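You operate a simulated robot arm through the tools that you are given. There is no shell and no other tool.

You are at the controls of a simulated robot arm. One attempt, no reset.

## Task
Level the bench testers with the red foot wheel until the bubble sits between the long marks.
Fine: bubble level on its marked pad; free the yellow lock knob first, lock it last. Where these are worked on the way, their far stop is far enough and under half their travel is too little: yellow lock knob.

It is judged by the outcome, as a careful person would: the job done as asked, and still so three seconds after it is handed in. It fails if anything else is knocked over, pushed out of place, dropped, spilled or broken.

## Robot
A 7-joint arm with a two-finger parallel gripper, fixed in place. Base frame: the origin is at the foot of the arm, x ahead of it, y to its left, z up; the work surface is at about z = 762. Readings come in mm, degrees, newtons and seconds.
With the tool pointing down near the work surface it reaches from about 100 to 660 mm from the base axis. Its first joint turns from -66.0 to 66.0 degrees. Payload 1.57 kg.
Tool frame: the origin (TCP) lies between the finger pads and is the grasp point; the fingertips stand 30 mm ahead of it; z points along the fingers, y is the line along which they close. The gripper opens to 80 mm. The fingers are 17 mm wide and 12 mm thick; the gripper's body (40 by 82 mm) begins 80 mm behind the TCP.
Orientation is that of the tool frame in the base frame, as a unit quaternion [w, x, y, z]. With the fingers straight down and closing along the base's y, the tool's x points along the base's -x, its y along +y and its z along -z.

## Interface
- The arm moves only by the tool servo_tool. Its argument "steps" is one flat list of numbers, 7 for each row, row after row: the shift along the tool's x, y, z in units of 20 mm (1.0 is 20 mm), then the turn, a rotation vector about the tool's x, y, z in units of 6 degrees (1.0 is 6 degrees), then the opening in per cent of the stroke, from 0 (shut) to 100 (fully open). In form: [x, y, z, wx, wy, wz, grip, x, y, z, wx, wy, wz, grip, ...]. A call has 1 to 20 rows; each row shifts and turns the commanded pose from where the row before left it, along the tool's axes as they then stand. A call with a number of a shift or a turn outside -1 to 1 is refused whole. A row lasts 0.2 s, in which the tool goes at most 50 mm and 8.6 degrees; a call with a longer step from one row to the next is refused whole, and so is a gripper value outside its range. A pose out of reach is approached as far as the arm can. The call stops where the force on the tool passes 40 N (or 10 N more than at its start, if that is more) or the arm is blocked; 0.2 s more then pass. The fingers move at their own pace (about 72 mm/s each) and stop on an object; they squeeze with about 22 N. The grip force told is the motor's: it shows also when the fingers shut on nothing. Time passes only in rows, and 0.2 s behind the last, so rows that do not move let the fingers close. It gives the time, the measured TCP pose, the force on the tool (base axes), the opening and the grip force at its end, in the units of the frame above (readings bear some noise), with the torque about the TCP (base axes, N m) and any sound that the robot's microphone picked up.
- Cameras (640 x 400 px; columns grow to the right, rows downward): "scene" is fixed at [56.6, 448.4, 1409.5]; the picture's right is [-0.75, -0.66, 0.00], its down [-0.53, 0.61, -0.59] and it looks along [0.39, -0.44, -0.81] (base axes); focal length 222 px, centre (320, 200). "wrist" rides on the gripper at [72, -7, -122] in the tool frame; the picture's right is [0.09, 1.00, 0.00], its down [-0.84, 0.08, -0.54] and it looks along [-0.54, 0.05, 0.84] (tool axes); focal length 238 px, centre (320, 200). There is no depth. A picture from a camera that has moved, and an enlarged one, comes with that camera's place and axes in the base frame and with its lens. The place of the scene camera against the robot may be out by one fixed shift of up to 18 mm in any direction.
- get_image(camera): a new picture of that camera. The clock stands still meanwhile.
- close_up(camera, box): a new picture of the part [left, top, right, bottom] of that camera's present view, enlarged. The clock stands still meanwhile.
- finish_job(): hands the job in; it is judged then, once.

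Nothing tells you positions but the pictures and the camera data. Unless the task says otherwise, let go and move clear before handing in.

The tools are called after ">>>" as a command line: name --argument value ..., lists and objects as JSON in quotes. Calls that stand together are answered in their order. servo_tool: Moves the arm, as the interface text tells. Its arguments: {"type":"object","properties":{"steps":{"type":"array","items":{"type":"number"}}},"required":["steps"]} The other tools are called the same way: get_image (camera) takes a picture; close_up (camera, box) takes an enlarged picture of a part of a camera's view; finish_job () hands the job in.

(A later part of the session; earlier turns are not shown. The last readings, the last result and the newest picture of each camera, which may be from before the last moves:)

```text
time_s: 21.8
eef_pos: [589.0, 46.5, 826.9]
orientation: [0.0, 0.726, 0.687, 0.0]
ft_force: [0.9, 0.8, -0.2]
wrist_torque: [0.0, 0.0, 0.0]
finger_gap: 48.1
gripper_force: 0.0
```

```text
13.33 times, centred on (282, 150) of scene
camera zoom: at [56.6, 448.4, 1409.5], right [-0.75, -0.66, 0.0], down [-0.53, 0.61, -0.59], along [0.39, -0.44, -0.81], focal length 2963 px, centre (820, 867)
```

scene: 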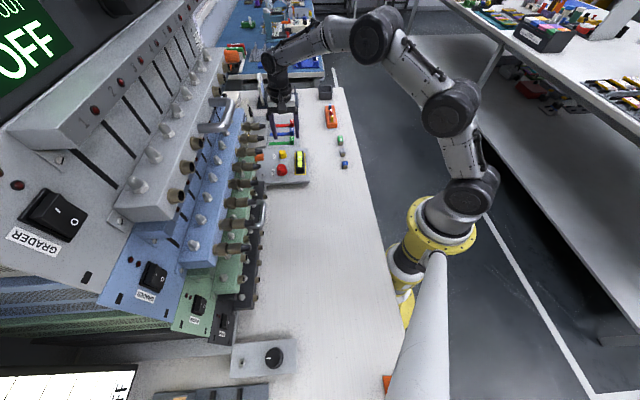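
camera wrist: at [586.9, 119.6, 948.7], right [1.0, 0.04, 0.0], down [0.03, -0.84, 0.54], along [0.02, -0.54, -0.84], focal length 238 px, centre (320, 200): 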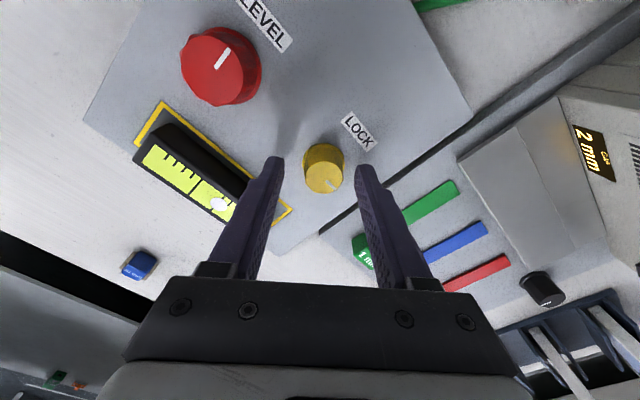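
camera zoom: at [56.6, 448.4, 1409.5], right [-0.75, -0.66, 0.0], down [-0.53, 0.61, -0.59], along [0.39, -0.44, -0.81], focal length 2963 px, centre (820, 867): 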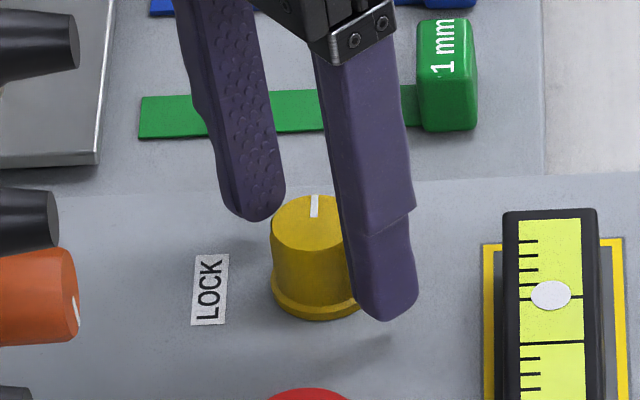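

The rotation shows the knob is off the tool axis by about (-1.5, +2.7) mm in the current tool frame, with its top near z = 805. I'll centre on it, drop 4 mm more and close.

>>> servo_tool --steps '[-0.073, 0.133, 0.1, 0, 0, 0, 60, 0, 0, 0.1, 0, 0, 0, 60, 0, 0, 0, 0, 0, 0, 45, 0, 0, 0, 0, 0, 0, 20, 0, 0, 0, 0, 0, 0, 0, 0, 0, 0, 0, 0, 0, 0]'

>>> close_up --camera "wrist" --box '[250, 110, 390, 220]'

>>> close_up --camera "scene" --box '[265, 135, 315, 175]'

```text
time_s: 23.2
eef_pos: [591.6, 45.0, 821.6]
orientation: [0.0, 0.726, 0.687, 0.0]
ft_force: [-1.5, -0.6, 0.1]
wrist_torque: [0.08, -0.01, 0.0]
finger_gap: 27.3
gripper_force: 37.7
```

```text
3.64 times, centred on (320, 165) of wrist
camera zoom: at [589.4, 118.0, 944.9], right [1.0, 0.04, 0.0], down [0.03, -0.84, 0.54], along [0.02, -0.54, -0.84], focal length 867 px, centre (320, 327)
```

zoom: 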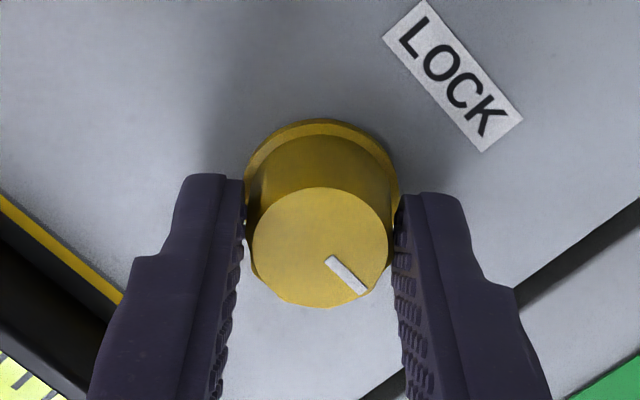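

```text
10.00 times, centred on (290, 155) of scene
camera zoom: at [56.5, 448.4, 1409.5], right [-0.75, -0.66, 0.0], down [-0.53, 0.61, -0.59], along [0.39, -0.44, -0.81], focal length 2222 px, centre (620, 650)
```

zoom: 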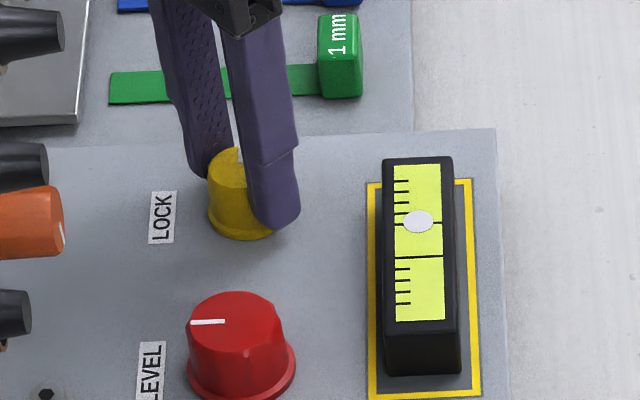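

The knob is gripped, with the fingers 27.3 mm apart. I'll try a small counter-clockwise turn first and watch the torque and the pointer.

>>> servo_tool --steps '[0, 0, 0, 0, 0, -0.7, 0, 0, 0, 0, 0, 0, -0.7, 0, 0, 0, 0, 0, 0, 0, 0]'

>>> close_up --camera "wrist" --box '[250, 110, 390, 220]'

```text
time_s: 24.0
eef_pos: [591.4, 43.8, 822.2]
orientation: [0.0, 0.673, 0.74, 0.0]
ft_force: [1.0, -0.1, 0.7]
wrist_torque: [0.09, -0.04, -0.01]
finger_gap: 28.0
gripper_force: 38.1
```

```text
3.64 times, centred on (320, 165) of wrist
camera zoom: at [578.8, 116.8, 944.9], right [0.98, 0.18, 0.0], down [0.15, -0.83, 0.54], along [0.1, -0.53, -0.84], focal length 867 px, centre (320, 327)
```

zoom: 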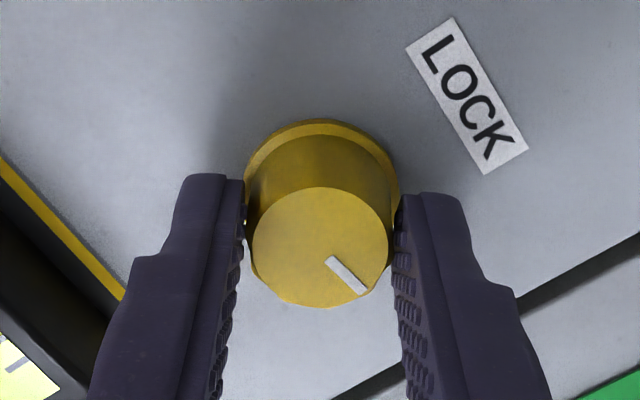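

The knob turns with the fingers and offers no resistance. I'll keep turning counter-clockwise in stages, watching for the stop.

>>> servo_tool --steps '[0, 0, 0, 0, 0, -1, 0, 0, 0, 0, 0, 0, -1, 0, 0, 0, 0, 0, 0, -1, 0, 0, 0, 0, 0, 0, -1, 0, 0, 0, 0, 0, 0, -1, 0, 0, 0, 0, 0, 0, 0, 0]'

>>> close_up --camera "wrist" --box '[250, 110, 390, 220]'

```text
time_s: 25.4
eef_pos: [591.1, 44.8, 822.2]
orientation: [0.0, 0.458, 0.889, 0.0]
ft_force: [2.9, -0.8, 1.1]
wrist_torque: [0.07, 0.04, -0.03]
finger_gap: 27.6
gripper_force: 38.0
```

```text
3.64 times, centred on (320, 165) of wrist
camera zoom: at [545.2, 100.7, 944.9], right [0.76, 0.65, 0.0], down [0.55, -0.64, 0.54], along [0.35, -0.41, -0.84], focal length 867 px, centre (320, 327)
```

zoom: 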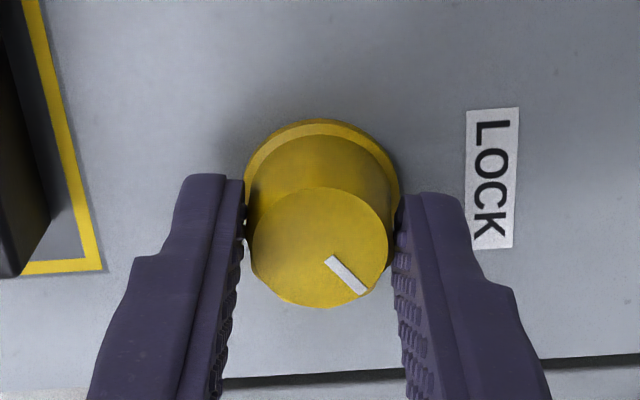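

The turn is at about 39° and still free. I'll continue counter-clockwise.

>>> servo_tool --steps '[0, 0, 0, 0, 0, -1, 0, 0, 0, 0, 0, 0, -1, 0, 0, 0, 0, 0, 0, -1, 0, 0, 0, 0, 0, 0, -1, 0, 0, 0, 0, 0, 0, -1, 0, 0, 0, 0, 0, 0, 0, 0]'

>>> close_up --camera "wrist" --box '[250, 110, 390, 220]'

```text
time_s: 26.8
eef_pos: [592.0, 45.6, 820.9]
orientation: [0.001, 0.213, 0.977, 0.0]
ft_force: [7.1, 2.2, -3.3]
wrist_torque: [0.21, -0.22, 0.01]
finger_gap: 27.8
gripper_force: 37.4
```

```text
3.64 times, centred on (320, 165) of wrist
camera zoom: at [524.2, 69.9, 944.8], right [0.33, 0.94, 0.0], down [0.79, -0.28, 0.54], along [0.51, -0.18, -0.84], focal length 867 px, centre (320, 327)
```

zoom: 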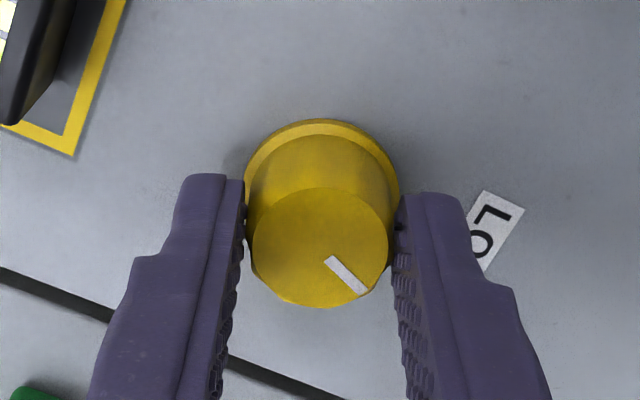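

About 68° turned so far and the pointer still moves with the fingers. I'll ease off a slight sideways load and continue.

>>> servo_tool --steps '[-0.042, 0.039, 0, 0, 0, -1, 0, 0, 0, 0, 0, 0, -1, 0, 0, 0, 0, 0, 0, -1, 0, 0, 0, 0, 0, 0, -1, 0, 0, 0, 0, 0, 0, 0, 0]'

>>> close_up --camera "wrist" --box '[250, 110, 390, 220]'

>>> close_up --camera "scene" --box '[240, 120, 350, 195]'

```text
time_s: 28.0
eef_pos: [592.6, 45.3, 822.3]
orientation: [0.001, 0.005, 1.0, 0.0]
ft_force: [-0.9, 0.3, 2.7]
wrist_torque: [0.2, 0.23, -0.33]
finger_gap: 27.5
gripper_force: 38.0
```

```text
3.64 times, centred on (320, 165) of wrist
camera zoom: at [520.9, 40.4, 944.9], right [-0.08, 1.0, 0.0], down [0.84, 0.07, 0.54], along [0.54, 0.04, -0.84], focal length 867 px, centre (320, 327)
```

zoom: 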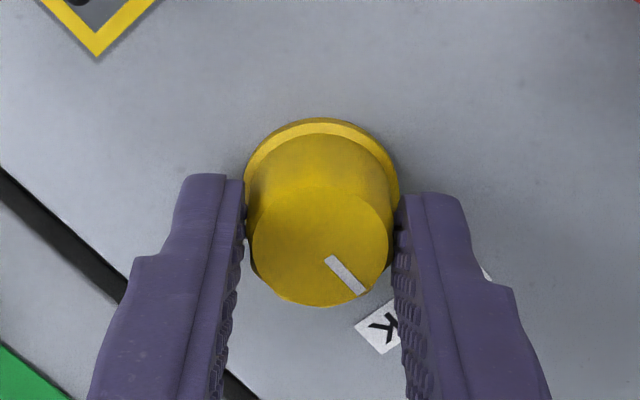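

```text
5.33 times, centred on (295, 158) of scene
camera zoom: at [56.5, 448.4, 1409.5], right [-0.75, -0.66, 0.0], down [-0.53, 0.61, -0.59], along [0.39, -0.44, -0.81], focal length 1185 px, centre (453, 427)
```

zoom: 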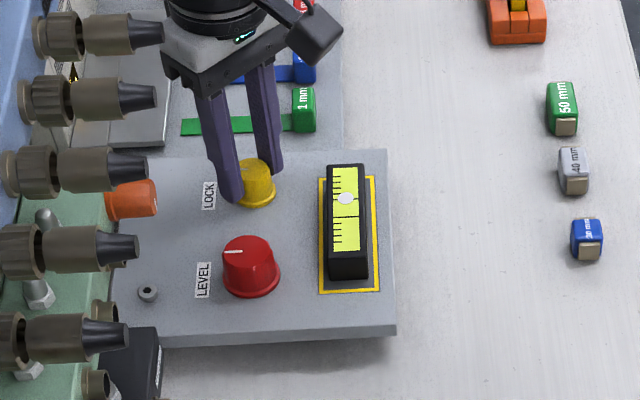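

The turn is now about 92°, with the pointer toward the label, and a resisting torque of 0.33 N·m has appeared. I'll nudge slightly further to check whether this is the stop.

>>> servo_tool --steps '[0, 0, 0, 0, 0, -0.4, 0, 0, 0, 0, 0, 0, -0.4, 0, 0, 0, 0, 0, 0, 0, 0]'

>>> close_up --camera "wrist" --box '[250, 110, 390, 220]'

```text
time_s: 28.8
eef_pos: [592.8, 45.1, 822.0]
orientation: [0.0, -0.035, 0.999, 0.001]
ft_force: [0.3, 2.6, -1.9]
wrist_torque: [0.05, -0.19, -0.59]
finger_gap: 27.5
gripper_force: 37.8
```

```text
3.64 times, centred on (320, 165) of wrist
camera zoom: at [522.0, 34.5, 944.8], right [-0.16, 0.99, 0.0], down [0.83, 0.14, 0.54], along [0.54, 0.09, -0.84], focal length 867 px, centre (320, 327)
```

zoom: 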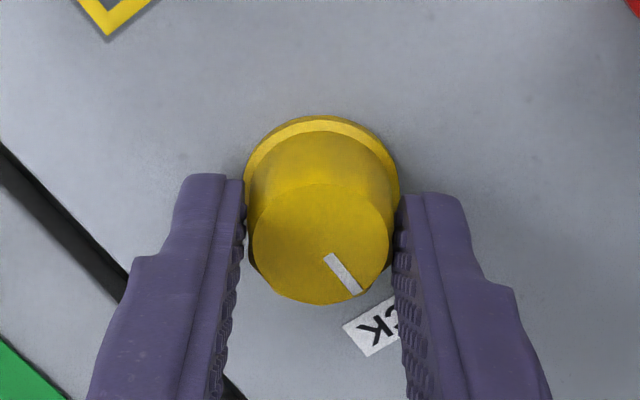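

The torque rose to 0.59 N·m and the pointer slipped slightly in the grip, so this is the counter-clockwise stop about 90° from where it started. I'll open, rise and check.

>>> servo_tool --steps '[0, 0, 0, 0, 0, 0, 40, 0, 0, 0, 0, 0, 0, 55, 0, 0, 0, 0, 0, 0, 55, 0, 0, -0.4, 0, 0, 0, 55, 0, 0, -0.8, 0, 0, 0, 55, 0, 0, -1, 0, 0, 0, 55, 0, 0, -1, 0, 0, 0, 55, 0, 0, 0, 0, 0, 0, 60]'

>>> get_image --camera "wrist"

>>> close_up --camera "scene" --box '[240, 120, 350, 195]'

>>> close_up --camera "scene" --box '[265, 135, 315, 175]'

```text
time_s: 30.6
eef_pos: [592.5, 45.2, 886.2]
orientation: [0.0, -0.036, 0.999, 0.001]
ft_force: [-0.1, -0.2, 0.9]
wrist_torque: [0.04, 0.0, 0.01]
finger_gap: 47.8
gripper_force: 0.1
```

```text
taken
camera wrist: at [521.8, 33.9, 1009.2], right [-0.16, 0.99, 0.0], down [0.83, 0.14, 0.54], along [0.53, 0.09, -0.84], focal length 238 px, centre (320, 200)
```

wrist: 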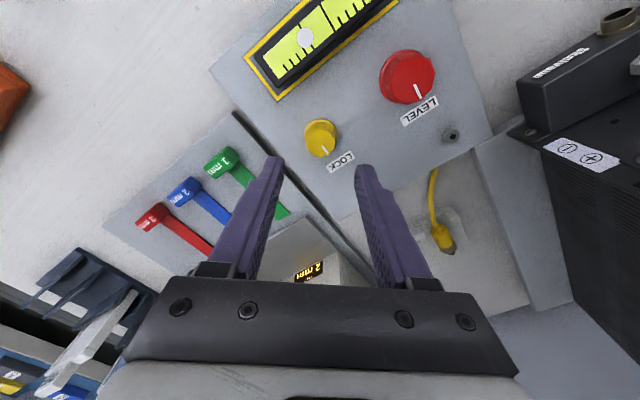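

```text
5.33 times, centred on (295, 158) of scene
camera zoom: at [56.5, 448.4, 1409.5], right [-0.75, -0.66, 0.0], down [-0.53, 0.61, -0.59], along [0.39, -0.44, -0.81], focal length 1185 px, centre (453, 427)
```

zoom: 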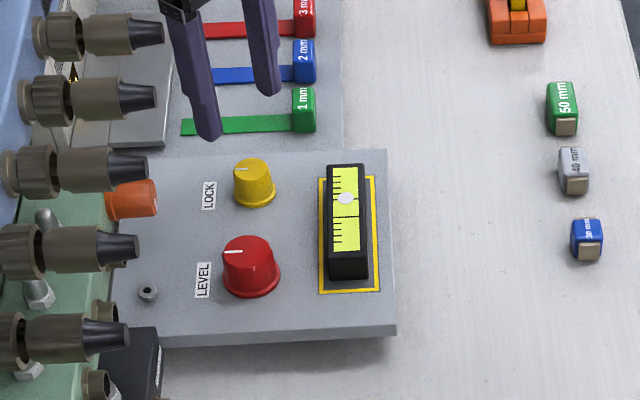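

```text
10.00 times, centred on (290, 155) of scene
camera zoom: at [56.5, 448.4, 1409.5], right [-0.75, -0.66, 0.0], down [-0.53, 0.61, -0.59], along [0.39, -0.44, -0.81], focal length 2222 px, centre (620, 650)
```

zoom: 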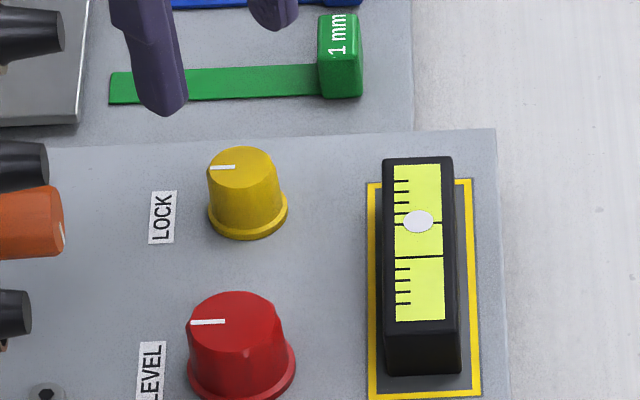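

The lock knob now sits at its other stop. Before going over the red wheel, I want to know how close the panel connectors come to the gripper body there, so I'll back off and up for a second view of them.

>>> servo_tool --steps '[0.793, 0.181, -0.6, 0, 0, 0, 60, 0.793, 0.181, -0.6, 0, 0, 0, 60, 0.793, 0.181, -0.6, 0, 0, 0, 60, 0.793, 0.181, -0.6, 0, 0, 0, 60, 0.793, 0.181, -0.6, 0, 0, 0, 60, 0.793, 0.181, -0.6, 0, 0, 0, 60, 0, 0, 0, 0, 0, 0, 60]'

>>> get_image --camera "wrist"

>>> close_up --camera "scene" --box '[215, 100, 345, 200]'

```text
time_s: 32.2
eef_pos: [495.7, 60.0, 958.0]
orientation: [0.0, -0.036, 0.999, 0.0]
ft_force: [-0.5, 1.4, 0.5]
wrist_torque: [-0.01, -0.01, 0.01]
finger_gap: 47.9
gripper_force: 0.0
```

```text
taken
camera wrist: at [425.3, 49.1, 1080.7], right [-0.16, 0.99, 0.0], down [0.83, 0.14, 0.54], along [0.53, 0.09, -0.84], focal length 238 px, centre (320, 200)
```

wrist: 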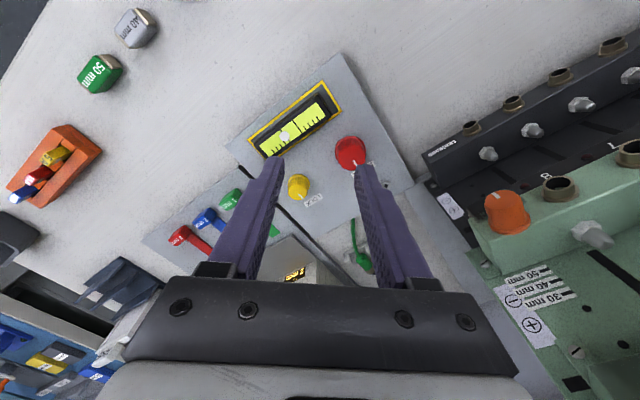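

```text
4.00 times, centred on (280, 150) of scene
camera zoom: at [56.5, 448.4, 1409.5], right [-0.75, -0.66, 0.0], down [-0.53, 0.61, -0.59], along [0.39, -0.44, -0.81], focal length 889 px, centre (480, 400)
```

zoom: 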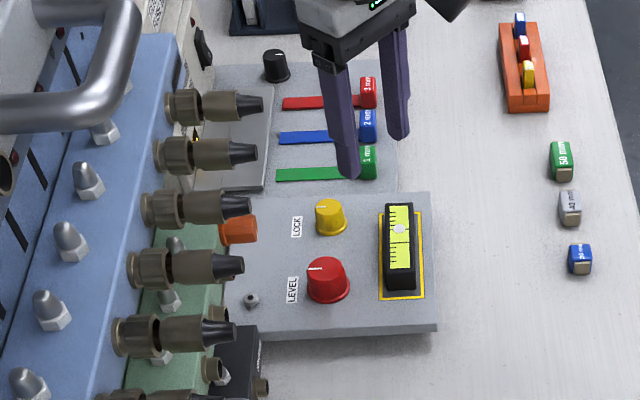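

The orange cap is at about (500, 195, 944) and the black-tipped connectors are near z = 1070, so there is room over the red wheel if the gripper is angled sensibly. I'll look closer at the right side and at the red wheel.

>>> close_up --camera "wrist" --box '[400, 100, 640, 390]'

>>> close_up --camera "wrist" --box '[230, 60, 430, 220]'

```text
1.38 times, centred on (520, 245) of wrist
camera zoom: at [425.3, 49.1, 1080.7], right [-0.16, 0.99, 0.0], down [0.83, 0.14, 0.54], along [0.53, 0.09, -0.84], focal length 329 px, centre (44, 138)
```

zoom: 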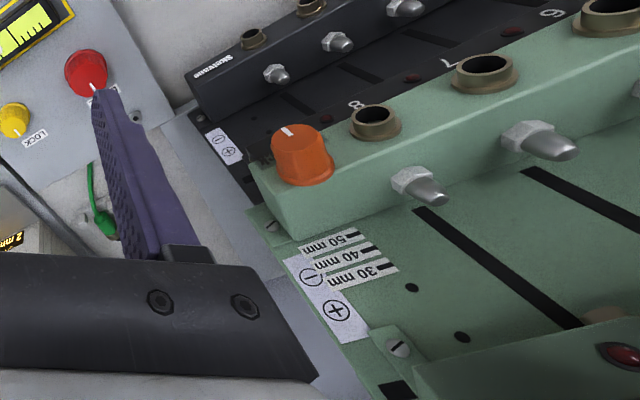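

```text
2.50 times, centred on (330, 140) of wrist
camera zoom: at [425.3, 49.1, 1080.7], right [-0.16, 0.99, 0.0], down [0.83, 0.14, 0.54], along [0.53, 0.09, -0.84], focal length 596 px, centre (295, 350)
```

zoom: 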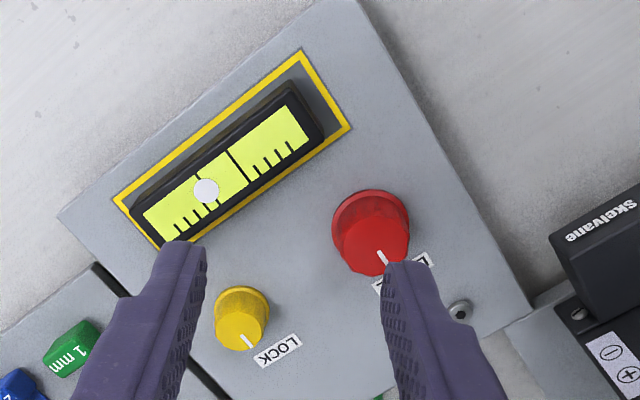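

The clearance around the red wheel is fine with the camera side kept away from the panel, which means a negative yaw. I'll test turning the wrist to about -40° here, in free space.

>>> servo_tool --steps '[0, 0, 0, 0, 0, -1, 70, 0, 0, 0, 0, 0, -1, 70, 0, 0, 0, 0, 0, -1, 70, 0, 0, 0, 0, 0, -1, 70, 0, 0, 0, 0, 0, -1, 70, 0, 0, 0, 0, 0, -1, 70, 0, 0, 0, 0, 0, 0, 70]'

>>> get_image --camera "wrist"

```text
time_s: 33.8
eef_pos: [495.8, 60.6, 958.7]
orientation: [0.001, -0.344, 0.939, 0.0]
ft_force: [-0.5, -0.5, -0.3]
wrist_torque: [-0.01, 0.01, 0.0]
finger_gap: 56.0
gripper_force: 0.2
```

```text
taken
camera wrist: at [445.7, 9.7, 1081.0], right [-0.71, 0.7, 0.0], down [0.59, 0.6, 0.54], along [0.38, 0.39, -0.84], focal length 238 px, centre (320, 200)
```

wrist: 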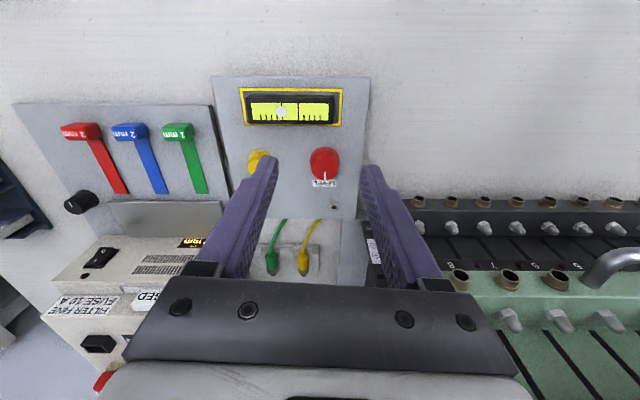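

Yaw -40° is reachable and gives a clear view of the wheel and the level together. I'll move over the red wheel at about (531, 106) and stop above it for a check.

>>> servo_tool --steps '[-0.4675, 0.102, 0.8, 0, 0, 0, 80, -0.4675, 0.102, 0.8, 0, 0, 0, 80, -0.4675, 0.102, 0.8, 0, 0, 0, 80, -0.4675, 0.102, 0.8, 0, 0, 0, 80, -0.4675, 0.102, 0.8, 0, 0, 0, 80, -0.4675, 0.102, 0.8, 0, 0, 0, 80, 0, 0, 0, 0, 0, 0, 80]'

>>> get_image --camera "wrist"

>>> close_up --camera "wrist" --box '[250, 90, 390, 200]'

>>> close_up --camera "scene" --box '[215, 80, 345, 200]'

```text
time_s: 35.4
eef_pos: [531.8, 105.3, 861.4]
orientation: [0.0, -0.343, 0.939, -0.001]
ft_force: [-0.3, 0.7, -0.1]
wrist_torque: [0.0, 0.0, 0.0]
finger_gap: 64.1
gripper_force: 0.0
```

```text
taken
camera wrist: at [480.7, 55.1, 984.7], right [-0.71, 0.7, 0.0], down [0.59, 0.6, 0.54], along [0.38, 0.39, -0.84], focal length 238 px, centre (320, 200)
```

wrist: 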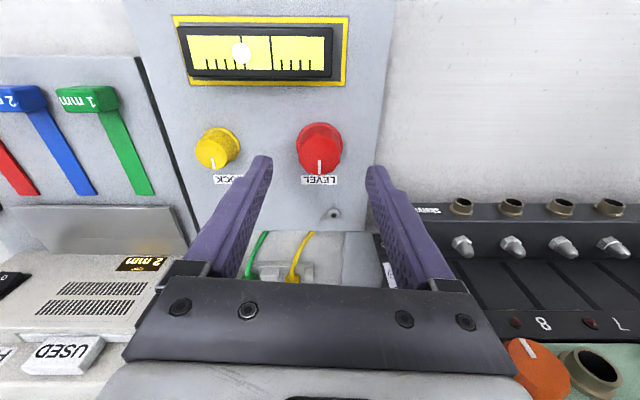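

```text
3.64 times, centred on (320, 145) of wrist
camera zoom: at [480.7, 55.1, 984.7], right [-0.71, 0.7, 0.0], down [0.59, 0.6, 0.54], along [0.38, 0.39, -0.84], focal length 867 px, centre (320, 400)
```

zoom: 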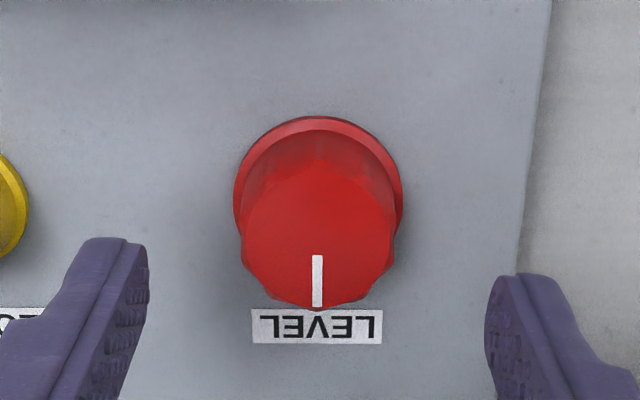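

```text
3.33 times, centred on (280, 140) of scene
camera zoom: at [56.6, 448.4, 1409.5], right [-0.75, -0.66, 0.0], down [-0.53, 0.61, -0.59], along [0.39, -0.44, -0.81], focal length 741 px, centre (453, 400)
```

zoom: 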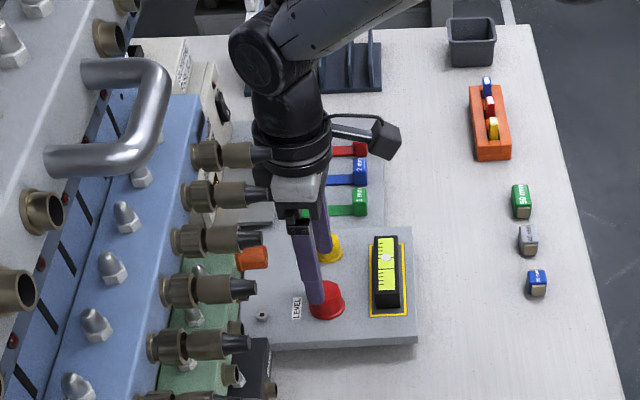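

The wheel is centred under the gripper. I'll lower around it.

>>> servo_tool --steps '[0, 0, 0.5, 0, 0, 0, 75, 0, 0, 0.5, 0, 0, 0, 75, 0, 0, 0.4, 0, 0, 0, 70, 0, 0, 0.3, 0, 0, 0, 70, 0, 0, 0.2, 0, 0, 0, 70, 0, 0, 0, 0, 0, 0, 70]'

>>> get_image --camera "wrist"

>>> close_up --camera "scene" --box '[250, 120, 330, 190]'

```text
time_s: 36.8
eef_pos: [531.3, 105.9, 824.7]
orientation: [0.0, -0.343, 0.939, 0.001]
ft_force: [-0.3, 0.4, 0.2]
wrist_torque: [0.01, -0.02, 0.0]
finger_gap: 56.0
gripper_force: 0.0
```

```text
taken
camera wrist: at [481.4, 55.2, 946.7], right [-0.71, 0.7, 0.0], down [0.59, 0.6, 0.54], along [0.38, 0.39, -0.84], focal length 238 px, centre (320, 200)
```

wrist: 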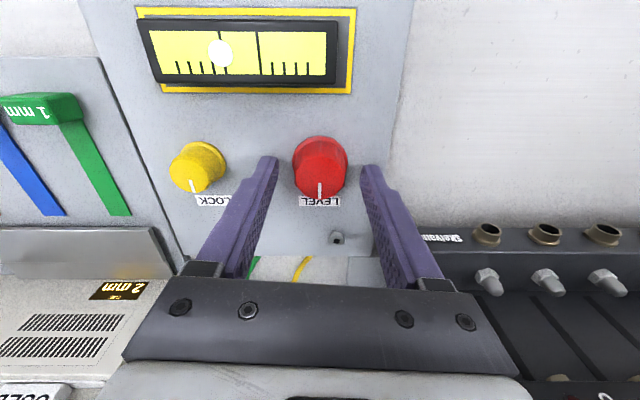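

```text
5.71 times, centred on (290, 155) of scene
camera zoom: at [56.6, 448.4, 1409.5], right [-0.75, -0.66, 0.0], down [-0.53, 0.61, -0.59], along [0.39, -0.44, -0.81], focal length 1270 px, centre (491, 457)
```

zoom: 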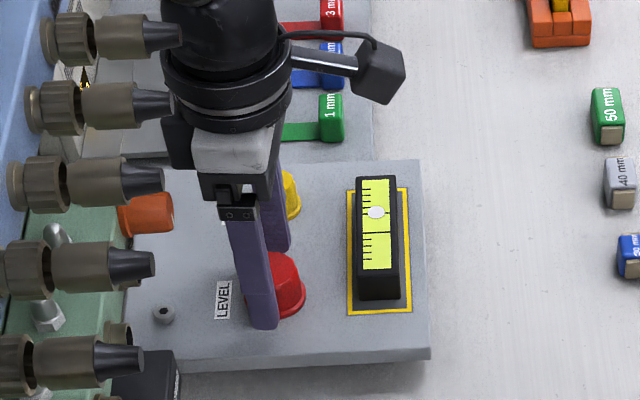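

Both cameras can see the bubble from here. I'll check the wheel's centring up close before gripping.

>>> close_up --camera "wrist" --box '[250, 110, 390, 220]'

>>> close_up --camera "wrist" --box '[120, 0, 370, 110]'

```text
3.64 times, centred on (320, 165) of wrist
camera zoom: at [481.4, 55.2, 946.7], right [-0.71, 0.7, 0.0], down [0.59, 0.6, 0.54], along [0.38, 0.39, -0.84], focal length 867 px, centre (320, 327)
```

zoom: 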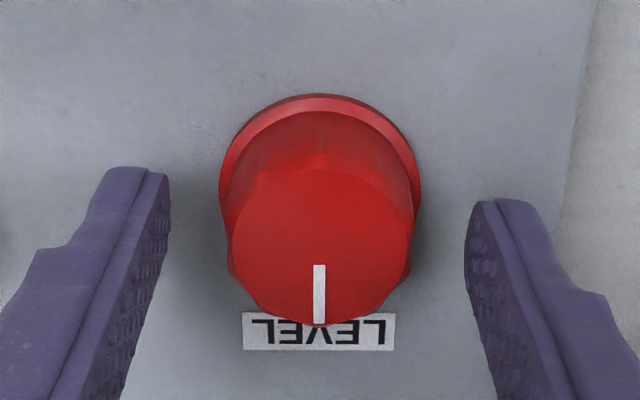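

```text
2.56 times, centred on (245, 55) of wrist
camera zoom: at [481.4, 55.2, 946.7], right [-0.71, 0.7, 0.0], down [0.59, 0.6, 0.54], along [0.38, 0.39, -0.84], focal length 610 px, centre (512, 571)
```

zoom: 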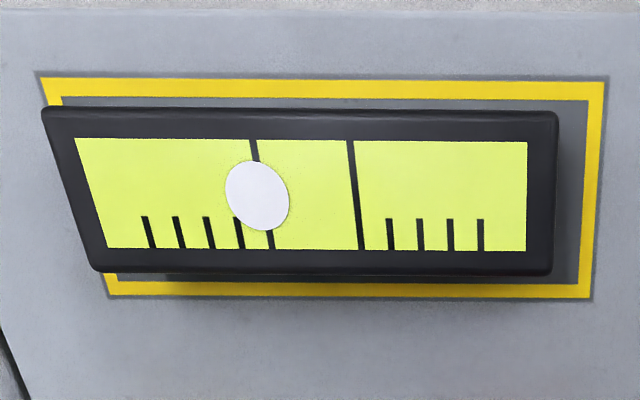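

The wheel is centred within about 1 mm, so I'll lower 2 mm and grip it.

>>> servo_tool --steps '[0, 0, 0.12, 0, 0, 0, 70, 0, 0, 0, 0, 0, 0, 55, 0, 0, 0, 0, 0, 0, 30, 0, 0, 0, 0, 0, 0, 0, 0, 0, 0, 0, 0, 0, 0]'

>>> close_up --camera "wrist" --box '[250, 110, 390, 220]'

>>> close_up --camera "wrist" --box '[120, 0, 370, 110]'

```text
time_s: 38.0
eef_pos: [532.0, 105.3, 822.1]
orientation: [0.0, -0.343, 0.939, 0.0]
ft_force: [1.3, -0.4, -1.4]
wrist_torque: [0.0, 0.03, 0.0]
finger_gap: 35.9
gripper_force: 42.5
```

```text
3.64 times, centred on (320, 165) of wrist
camera zoom: at [481.4, 55.0, 944.4], right [-0.71, 0.7, 0.0], down [0.59, 0.6, 0.54], along [0.38, 0.39, -0.84], focal length 867 px, centre (320, 327)
```

zoom: 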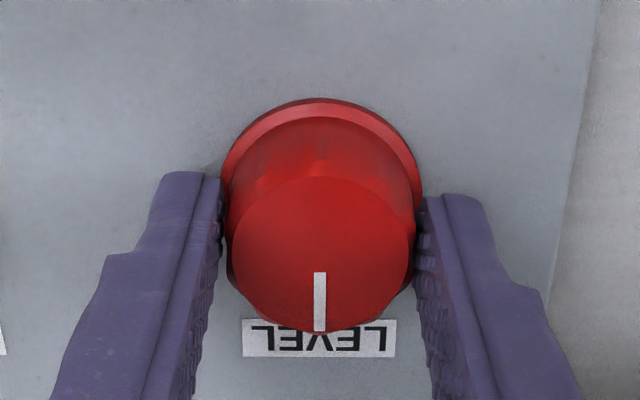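

```text
2.56 times, centred on (245, 55) of wrist
camera zoom: at [481.4, 55.0, 944.4], right [-0.71, 0.7, 0.0], down [0.59, 0.6, 0.54], along [0.38, 0.39, -0.84], focal length 610 px, centre (512, 571)
```

zoom: 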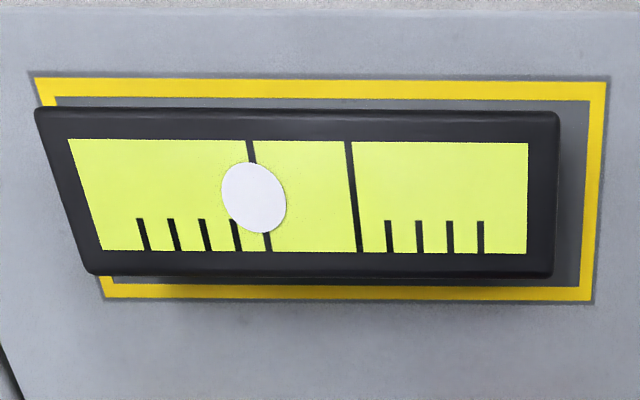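

The wheel is gripped at 35.9 mm. I'll turn it about 18° clockwise and see which way the bubble moves.

>>> servo_tool --steps '[0, 0, 0, 0, 0, 0.6, 0, 0, 0, 0, 0, 0, 0.8, 0, 0, 0, 0, 0, 0, 0.8, 0, 0, 0, 0, 0, 0, 0.8, 0, 0, 0, 0, 0, 0, 0, 0]'

>>> get_image --camera "wrist"

>>> close_up --camera "scene" --box '[265, 135, 315, 175]'

>>> close_up --camera "wrist" --box '[250, 110, 390, 220]'

```text
time_s: 39.2
eef_pos: [531.4, 105.2, 821.3]
orientation: [0.0, -0.191, 0.982, 0.0]
ft_force: [3.7, -1.1, -2.7]
wrist_torque: [-0.08, 0.07, -0.04]
finger_gap: 35.5
gripper_force: 42.8
```

```text
taken
camera wrist: at [467.9, 73.2, 944.4], right [-0.46, 0.89, 0.0], down [0.75, 0.39, 0.54], along [0.48, 0.25, -0.84], focal length 238 px, centre (320, 200)
```

wrist: 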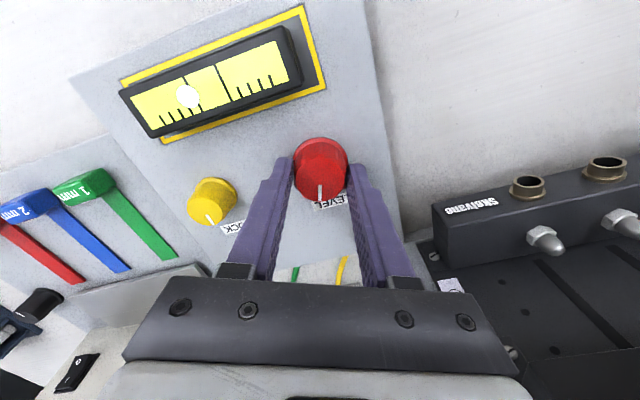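

```text
10.00 times, centred on (290, 155) of scene
camera zoom: at [56.7, 448.4, 1409.5], right [-0.75, -0.66, 0.0], down [-0.53, 0.61, -0.59], along [0.38, -0.44, -0.81], focal length 2222 px, centre (620, 650)
```

zoom: 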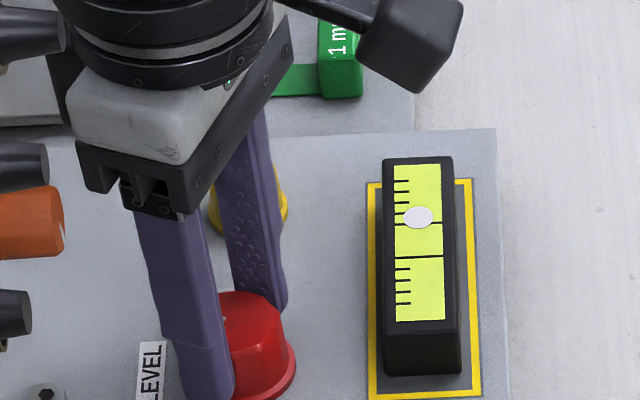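

```text
3.64 times, centred on (320, 165) of wrist
camera zoom: at [467.9, 73.2, 944.4], right [-0.46, 0.89, 0.0], down [0.75, 0.39, 0.54], along [0.48, 0.25, -0.84], focal length 867 px, centre (320, 327)
```

zoom: 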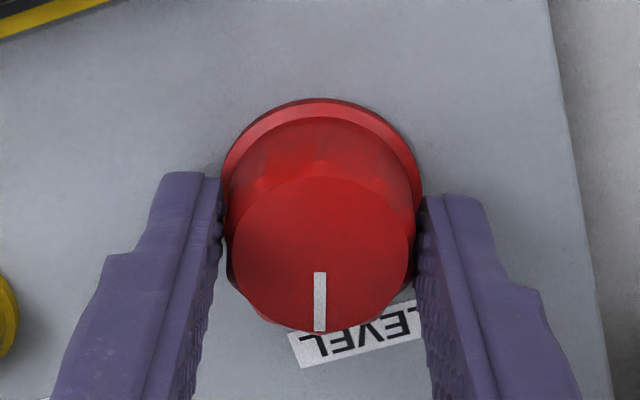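

The clockwise turn moved the bubble the wrong way, from y = 222 to 217 in the scene close-up, where the target is about 240. So it needs roughly 83° counter-clockwise, and I'll turn 30° now and then regrip.

>>> servo_tool --steps '[0, 0, 0, 0, 0, -0.8, 0, 0, 0, 0, 0, 0, -1, 0, 0, 0, 0, 0, 0, -1, 0, 0, 0, 0, 0, 0, -1, 0, 0, 0, 0, 0, 0, -1, 0, 0, 0, 0, 0, 0, 0, 0]'

>>> get_image --camera "wrist"

>>> close_up --camera "scene" --box '[265, 135, 315, 175]'

>>> close_up --camera "wrist" --box '[250, 110, 390, 220]'

```text
time_s: 40.6
eef_pos: [530.4, 105.0, 821.7]
orientation: [-0.001, -0.43, 0.903, 0.0]
ft_force: [1.7, -0.4, -4.3]
wrist_torque: [0.44, -0.72, 0.0]
finger_gap: 35.5
gripper_force: 42.7
```

```text
taken
camera wrist: at [492.0, 46.3, 944.4], right [-0.83, 0.56, 0.0], down [0.47, 0.7, 0.54], along [0.3, 0.45, -0.84], focal length 238 px, centre (320, 200)
```

wrist: 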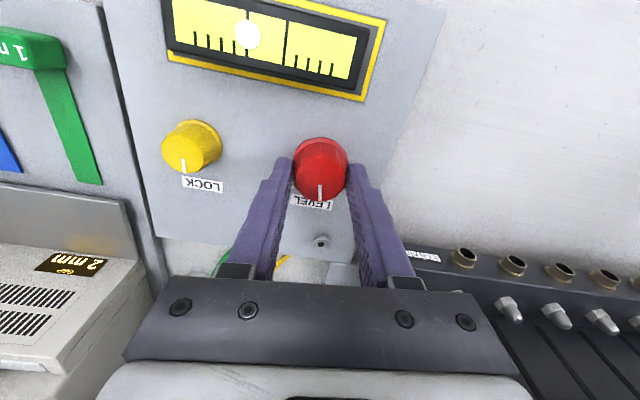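

```text
10.00 times, centred on (290, 155) of scene
camera zoom: at [56.7, 448.4, 1409.5], right [-0.75, -0.66, 0.0], down [-0.53, 0.61, -0.59], along [0.39, -0.44, -0.81], focal length 2222 px, centre (620, 650)
```

zoom: 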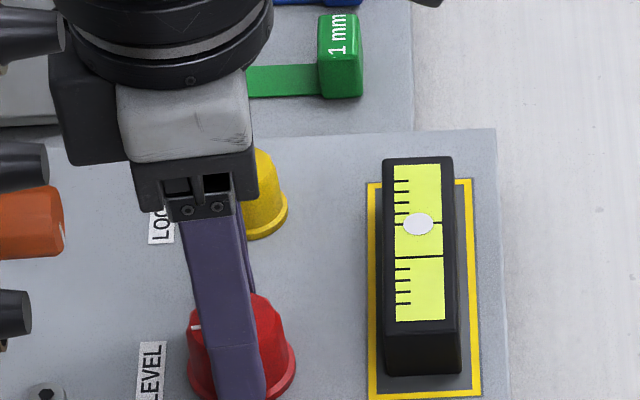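

```text
3.64 times, centred on (320, 165) of wrist
camera zoom: at [492.0, 46.3, 944.4], right [-0.83, 0.56, 0.0], down [0.47, 0.7, 0.54], along [0.3, 0.45, -0.84], focal length 867 px, centre (320, 327)
```

zoom: 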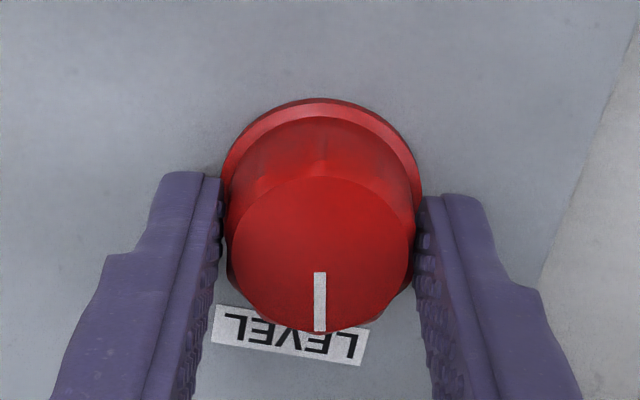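

The counter-clockwise turn moves the bubble the right way, about 0.24 px per degree, so roughly 66° more is needed. I'll release, swing the open fingers 60° back clockwise and regrip.

>>> servo_tool --steps '[0, 0, 0, 0, 0, 0, 50, 0, 0, 0, 0, 0, 0, 65, 0, 0, 0, 0, 0, 0, 68, 0, 0, 0, 0, 0, 1, 68, 0, 0, 0, 0, 0, 1, 68, 0, 0, 0, 0, 0, 1, 68, 0, 0, 0, 0, 0, 1, 68, 0, 0, 0, 0, 0, 1, 68, 0, 0, 0, 0, 0, 1, 68, 0, 0, 0, 0, 0, 1, 68, 0, 0, 0, 0, 0, 1, 68, 0, 0, 0, 0, 0, 1, 68, 0, 0, 0, 0, 0, 1, 68, 0, 0, 0, 0, 0, 0, 68]'

>>> get_image --camera "wrist"

>>> close_up --camera "wrist" --box '[250, 110, 390, 220]'

>>> close_up --camera "scene" --box '[265, 135, 315, 175]'

```text
time_s: 43.6
eef_pos: [530.6, 104.5, 822.9]
orientation: [0.0, 0.08, 0.997, 0.0]
ft_force: [0.6, -0.6, -0.2]
wrist_torque: [0.0, -0.01, 0.02]
finger_gap: 54.5
gripper_force: 0.1
```

```text
taken
camera wrist: at [459.8, 111.3, 944.6], right [0.07, 1.0, 0.0], down [0.84, -0.06, 0.54], along [0.54, -0.04, -0.84], focal length 238 px, centre (320, 200)
```

wrist: 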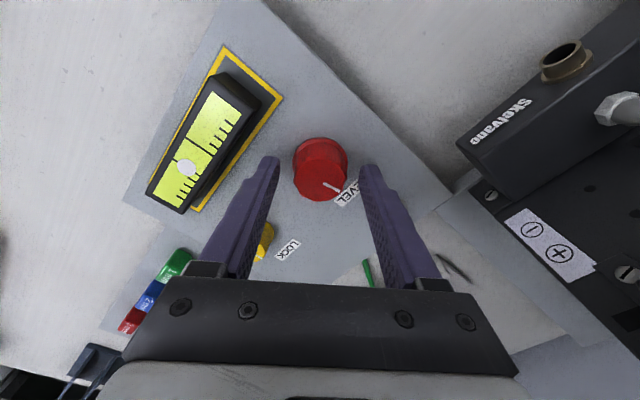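

```text
3.64 times, centred on (320, 165) of wrist
camera zoom: at [459.8, 111.3, 944.6], right [0.07, 1.0, 0.0], down [0.84, -0.06, 0.54], along [0.54, -0.04, -0.84], focal length 867 px, centre (320, 327)
```

zoom: 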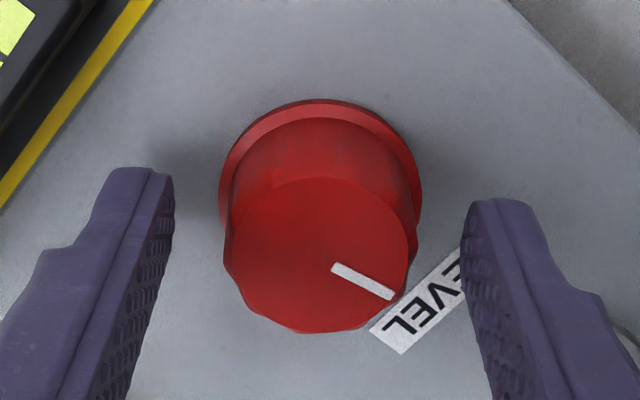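

```text
10.00 times, centred on (290, 155) of scene
camera zoom: at [56.6, 448.4, 1409.5], right [-0.75, -0.66, 0.0], down [-0.53, 0.61, -0.59], along [0.39, -0.44, -0.81], focal length 2222 px, centre (620, 650)
```

zoom: 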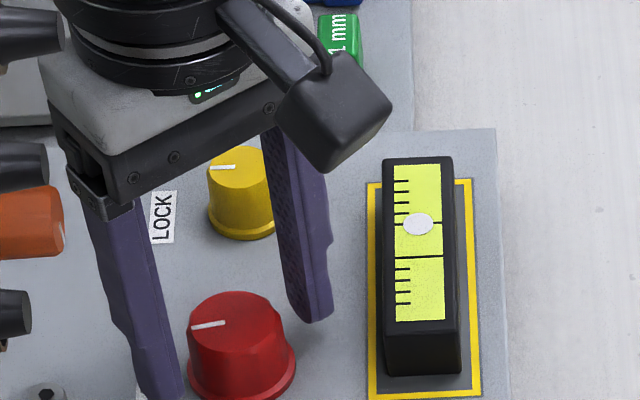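

The wheel is still centred between the fingers. I'll rotate 12° more for range, grip, and then turn counter-clockwise about 42° to check progress.

>>> servo_tool --steps '[0, 0, 0, 0, 0, 1, 68, 0, 0, 0, 0, 0, 1, 68, 0, 0, 0, 0, 0, 0, 50, 0, 0, 0, 0, 0, 0, 25, 0, 0, 0, 0, 0, 0, 0, 0, 0, 0, 0, 0, 0, 0, 0, 0, 0, 0, 0, -0.6, 0, 0, 0, 0, 0, 0, -1, 0, 0, 0, 0, 0, 0, -1, 0, 0, 0, 0, 0, 0, -1, 0, 0, 0, 0, 0, 0, -1, 0, 0, 0, 0, 0, 0, -1, 0, 0, 0, 0, 0, 0, -1, 0, 0, 0, 0, 0, 0, -0.4, 0, 0, 0, 0, 0, 0, 0, 0]'

>>> get_image --camera "wrist"

>>> close_up --camera "scene" --box '[265, 135, 315, 175]'

>>> close_up --camera "wrist" --box '[250, 110, 390, 220]'

```text
time_s: 46.8
eef_pos: [531.5, 104.5, 822.6]
orientation: [0.0, -0.183, 0.983, 0.0]
ft_force: [-1.7, -0.2, 4.1]
wrist_torque: [-0.13, 0.54, 0.0]
finger_gap: 35.5
gripper_force: 42.0
```

```text
taken
camera wrist: at [467.2, 74.3, 944.6], right [-0.44, 0.9, 0.0], down [0.75, 0.37, 0.54], along [0.49, 0.24, -0.84], focal length 238 px, centre (320, 200)
```

wrist: 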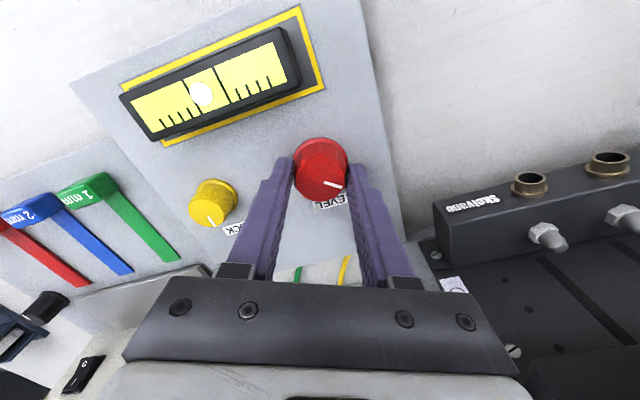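

```text
10.00 times, centred on (290, 155) of scene
camera zoom: at [56.5, 448.4, 1409.5], right [-0.75, -0.66, 0.0], down [-0.53, 0.61, -0.59], along [0.39, -0.44, -0.81], focal length 2222 px, centre (620, 650)
```

zoom: 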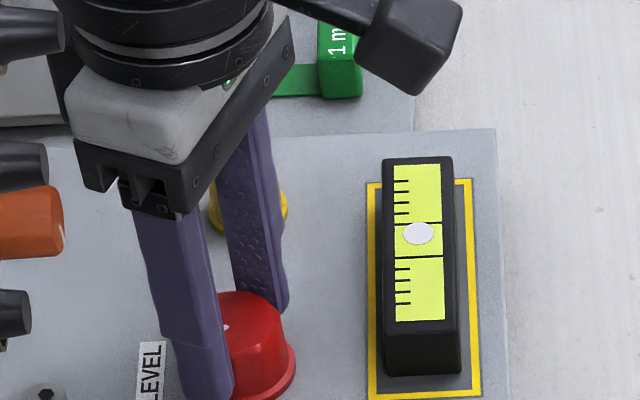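

```text
3.64 times, centred on (320, 165) of wrist
camera zoom: at [467.2, 74.3, 944.6], right [-0.44, 0.9, 0.0], down [0.75, 0.37, 0.54], along [0.49, 0.24, -0.84], focal length 867 px, centre (320, 327)
```

zoom: 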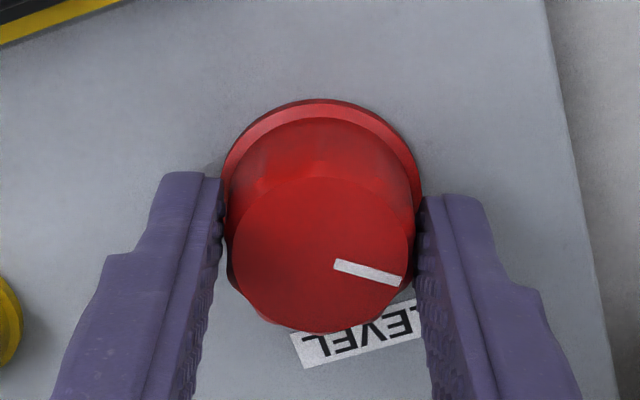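

The bubble is now nearly inside the marks, at y = 233.5 against a centre of about 240. I'll turn a further 24° counter-clockwise.

>>> servo_tool --steps '[0, 0, 0, 0, 0, -1, 0, 0, 0, 0, 0, 0, -1, 0, 0, 0, 0, 0, 0, -1, 0, 0, 0, 0, 0, 0, -1, 0, 0, 0, 0, 0, 0, 0, 0]'

>>> get_image --camera "wrist"

>>> close_up --camera "scene" --box '[290, 140, 315, 165]'

>>> close_up --camera "wrist" --box '[140, 0, 390, 110]'

```text
time_s: 48.0
eef_pos: [531.5, 106.0, 822.3]
orientation: [0.0, -0.383, 0.924, 0.0]
ft_force: [-0.4, 1.3, 5.8]
wrist_torque: [-0.41, 0.53, -0.02]
finger_gap: 35.5
gripper_force: 42.4
```

```text
taken
camera wrist: at [485.6, 50.7, 944.6], right [-0.77, 0.64, 0.0], down [0.54, 0.65, 0.54], along [0.35, 0.42, -0.84], focal length 238 px, centre (320, 200)
```

wrist: 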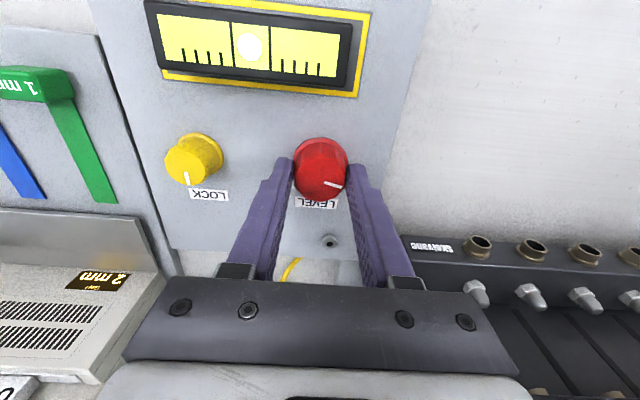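

```text
16.00 times, centred on (302, 152) of scene
camera zoom: at [56.5, 448.4, 1409.5], right [-0.75, -0.66, 0.0], down [-0.53, 0.61, -0.59], along [0.39, -0.44, -0.81], focal length 3555 px, centre (600, 960)
```

zoom: 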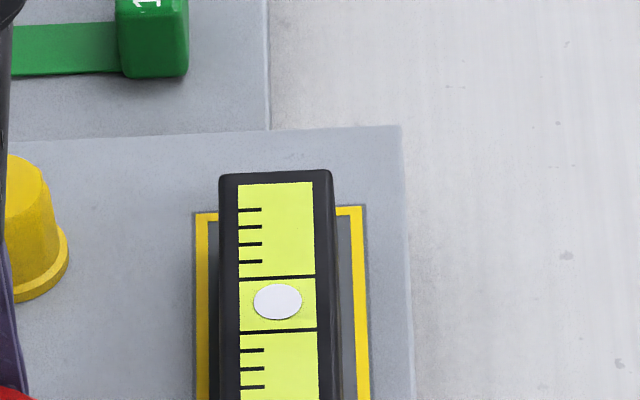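

```text
2.56 times, centred on (265, 55) of wrist
camera zoom: at [485.6, 50.7, 944.6], right [-0.77, 0.64, 0.0], down [0.54, 0.65, 0.54], along [0.35, 0.42, -0.84], focal length 610 px, centre (461, 571)
```

zoom: 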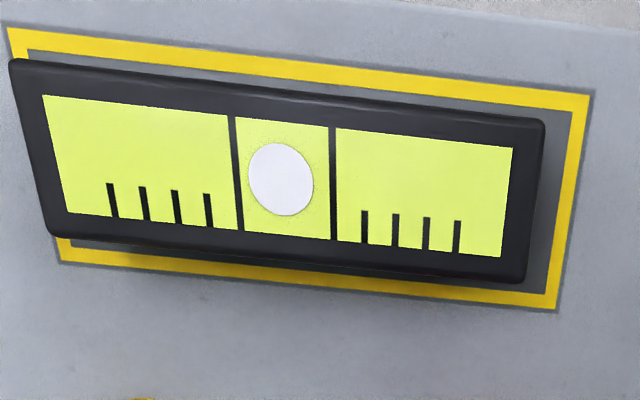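

The bubble is between the long marks, very slightly toward the far one. I'll add about 6° more and then release to see where it settles without load.

>>> servo_tool --steps '[0, 0, 0, 0, 0, -0.6, 0, 0, 0, 0, 0, 0, -0.5, 0, 0, 0, 0, 0, 0, 0, 0, 0, 0, 0, 0, 0, 0, 50, 0, 0, 0, 0, 0, 0, 65, 0, 0, 0, 0, 0, 0, 70, 0, 0, -0.3, 0, 0, 0, 70, 0, 0, -0.8, 0, 0, 0, 70, 0, 0, -1, 0, 0, 0, 70, 0, 0, -1, 0, 0, 0, 70, 0, 0, 0, 0, 0, 0, 70]'

>>> get_image --camera "wrist"

>>> close_up --camera "scene" --box '[285, 145, 315, 170]'

>>> close_up --camera "wrist" --box '[140, 0, 390, 130]'

```text
time_s: 50.4
eef_pos: [532.4, 105.3, 884.0]
orientation: [0.0, -0.434, 0.901, 0.001]
ft_force: [-0.1, 0.7, 0.6]
wrist_torque: [0.0, -0.03, -0.03]
finger_gap: 56.1
gripper_force: 0.0
```

```text
taken
camera wrist: at [492.9, 45.8, 1006.8], right [-0.84, 0.55, 0.0], down [0.46, 0.7, 0.54], along [0.3, 0.45, -0.84], focal length 238 px, centre (320, 200)
```

wrist: 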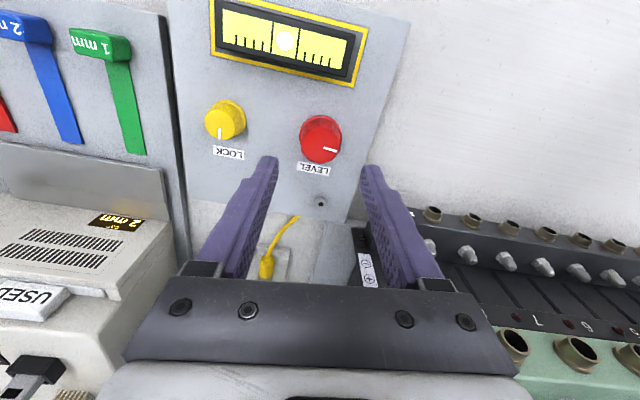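

```text
16.00 times, centred on (300, 158) of scene
camera zoom: at [56.5, 448.4, 1409.5], right [-0.75, -0.66, 0.0], down [-0.53, 0.61, -0.59], along [0.39, -0.44, -0.81], focal length 3555 px, centre (640, 880)
```

zoom: 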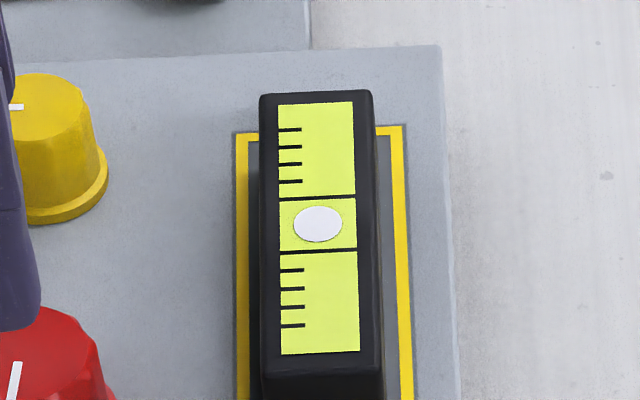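

```text
2.56 times, centred on (265, 65) of wrist
camera zoom: at [492.9, 45.8, 1006.8], right [-0.84, 0.55, 0.0], down [0.46, 0.7, 0.54], along [0.3, 0.45, -0.84], focal length 610 px, centre (461, 546)
```

zoom: 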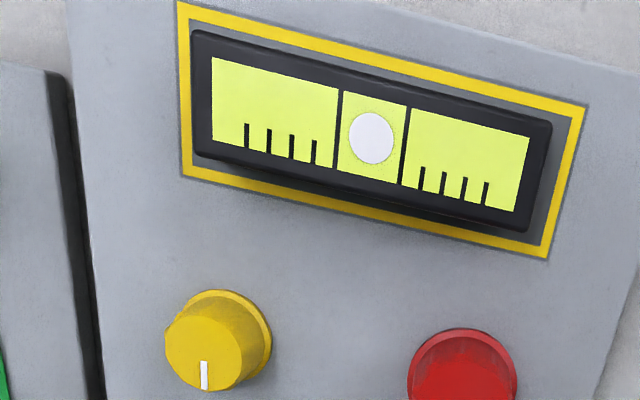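

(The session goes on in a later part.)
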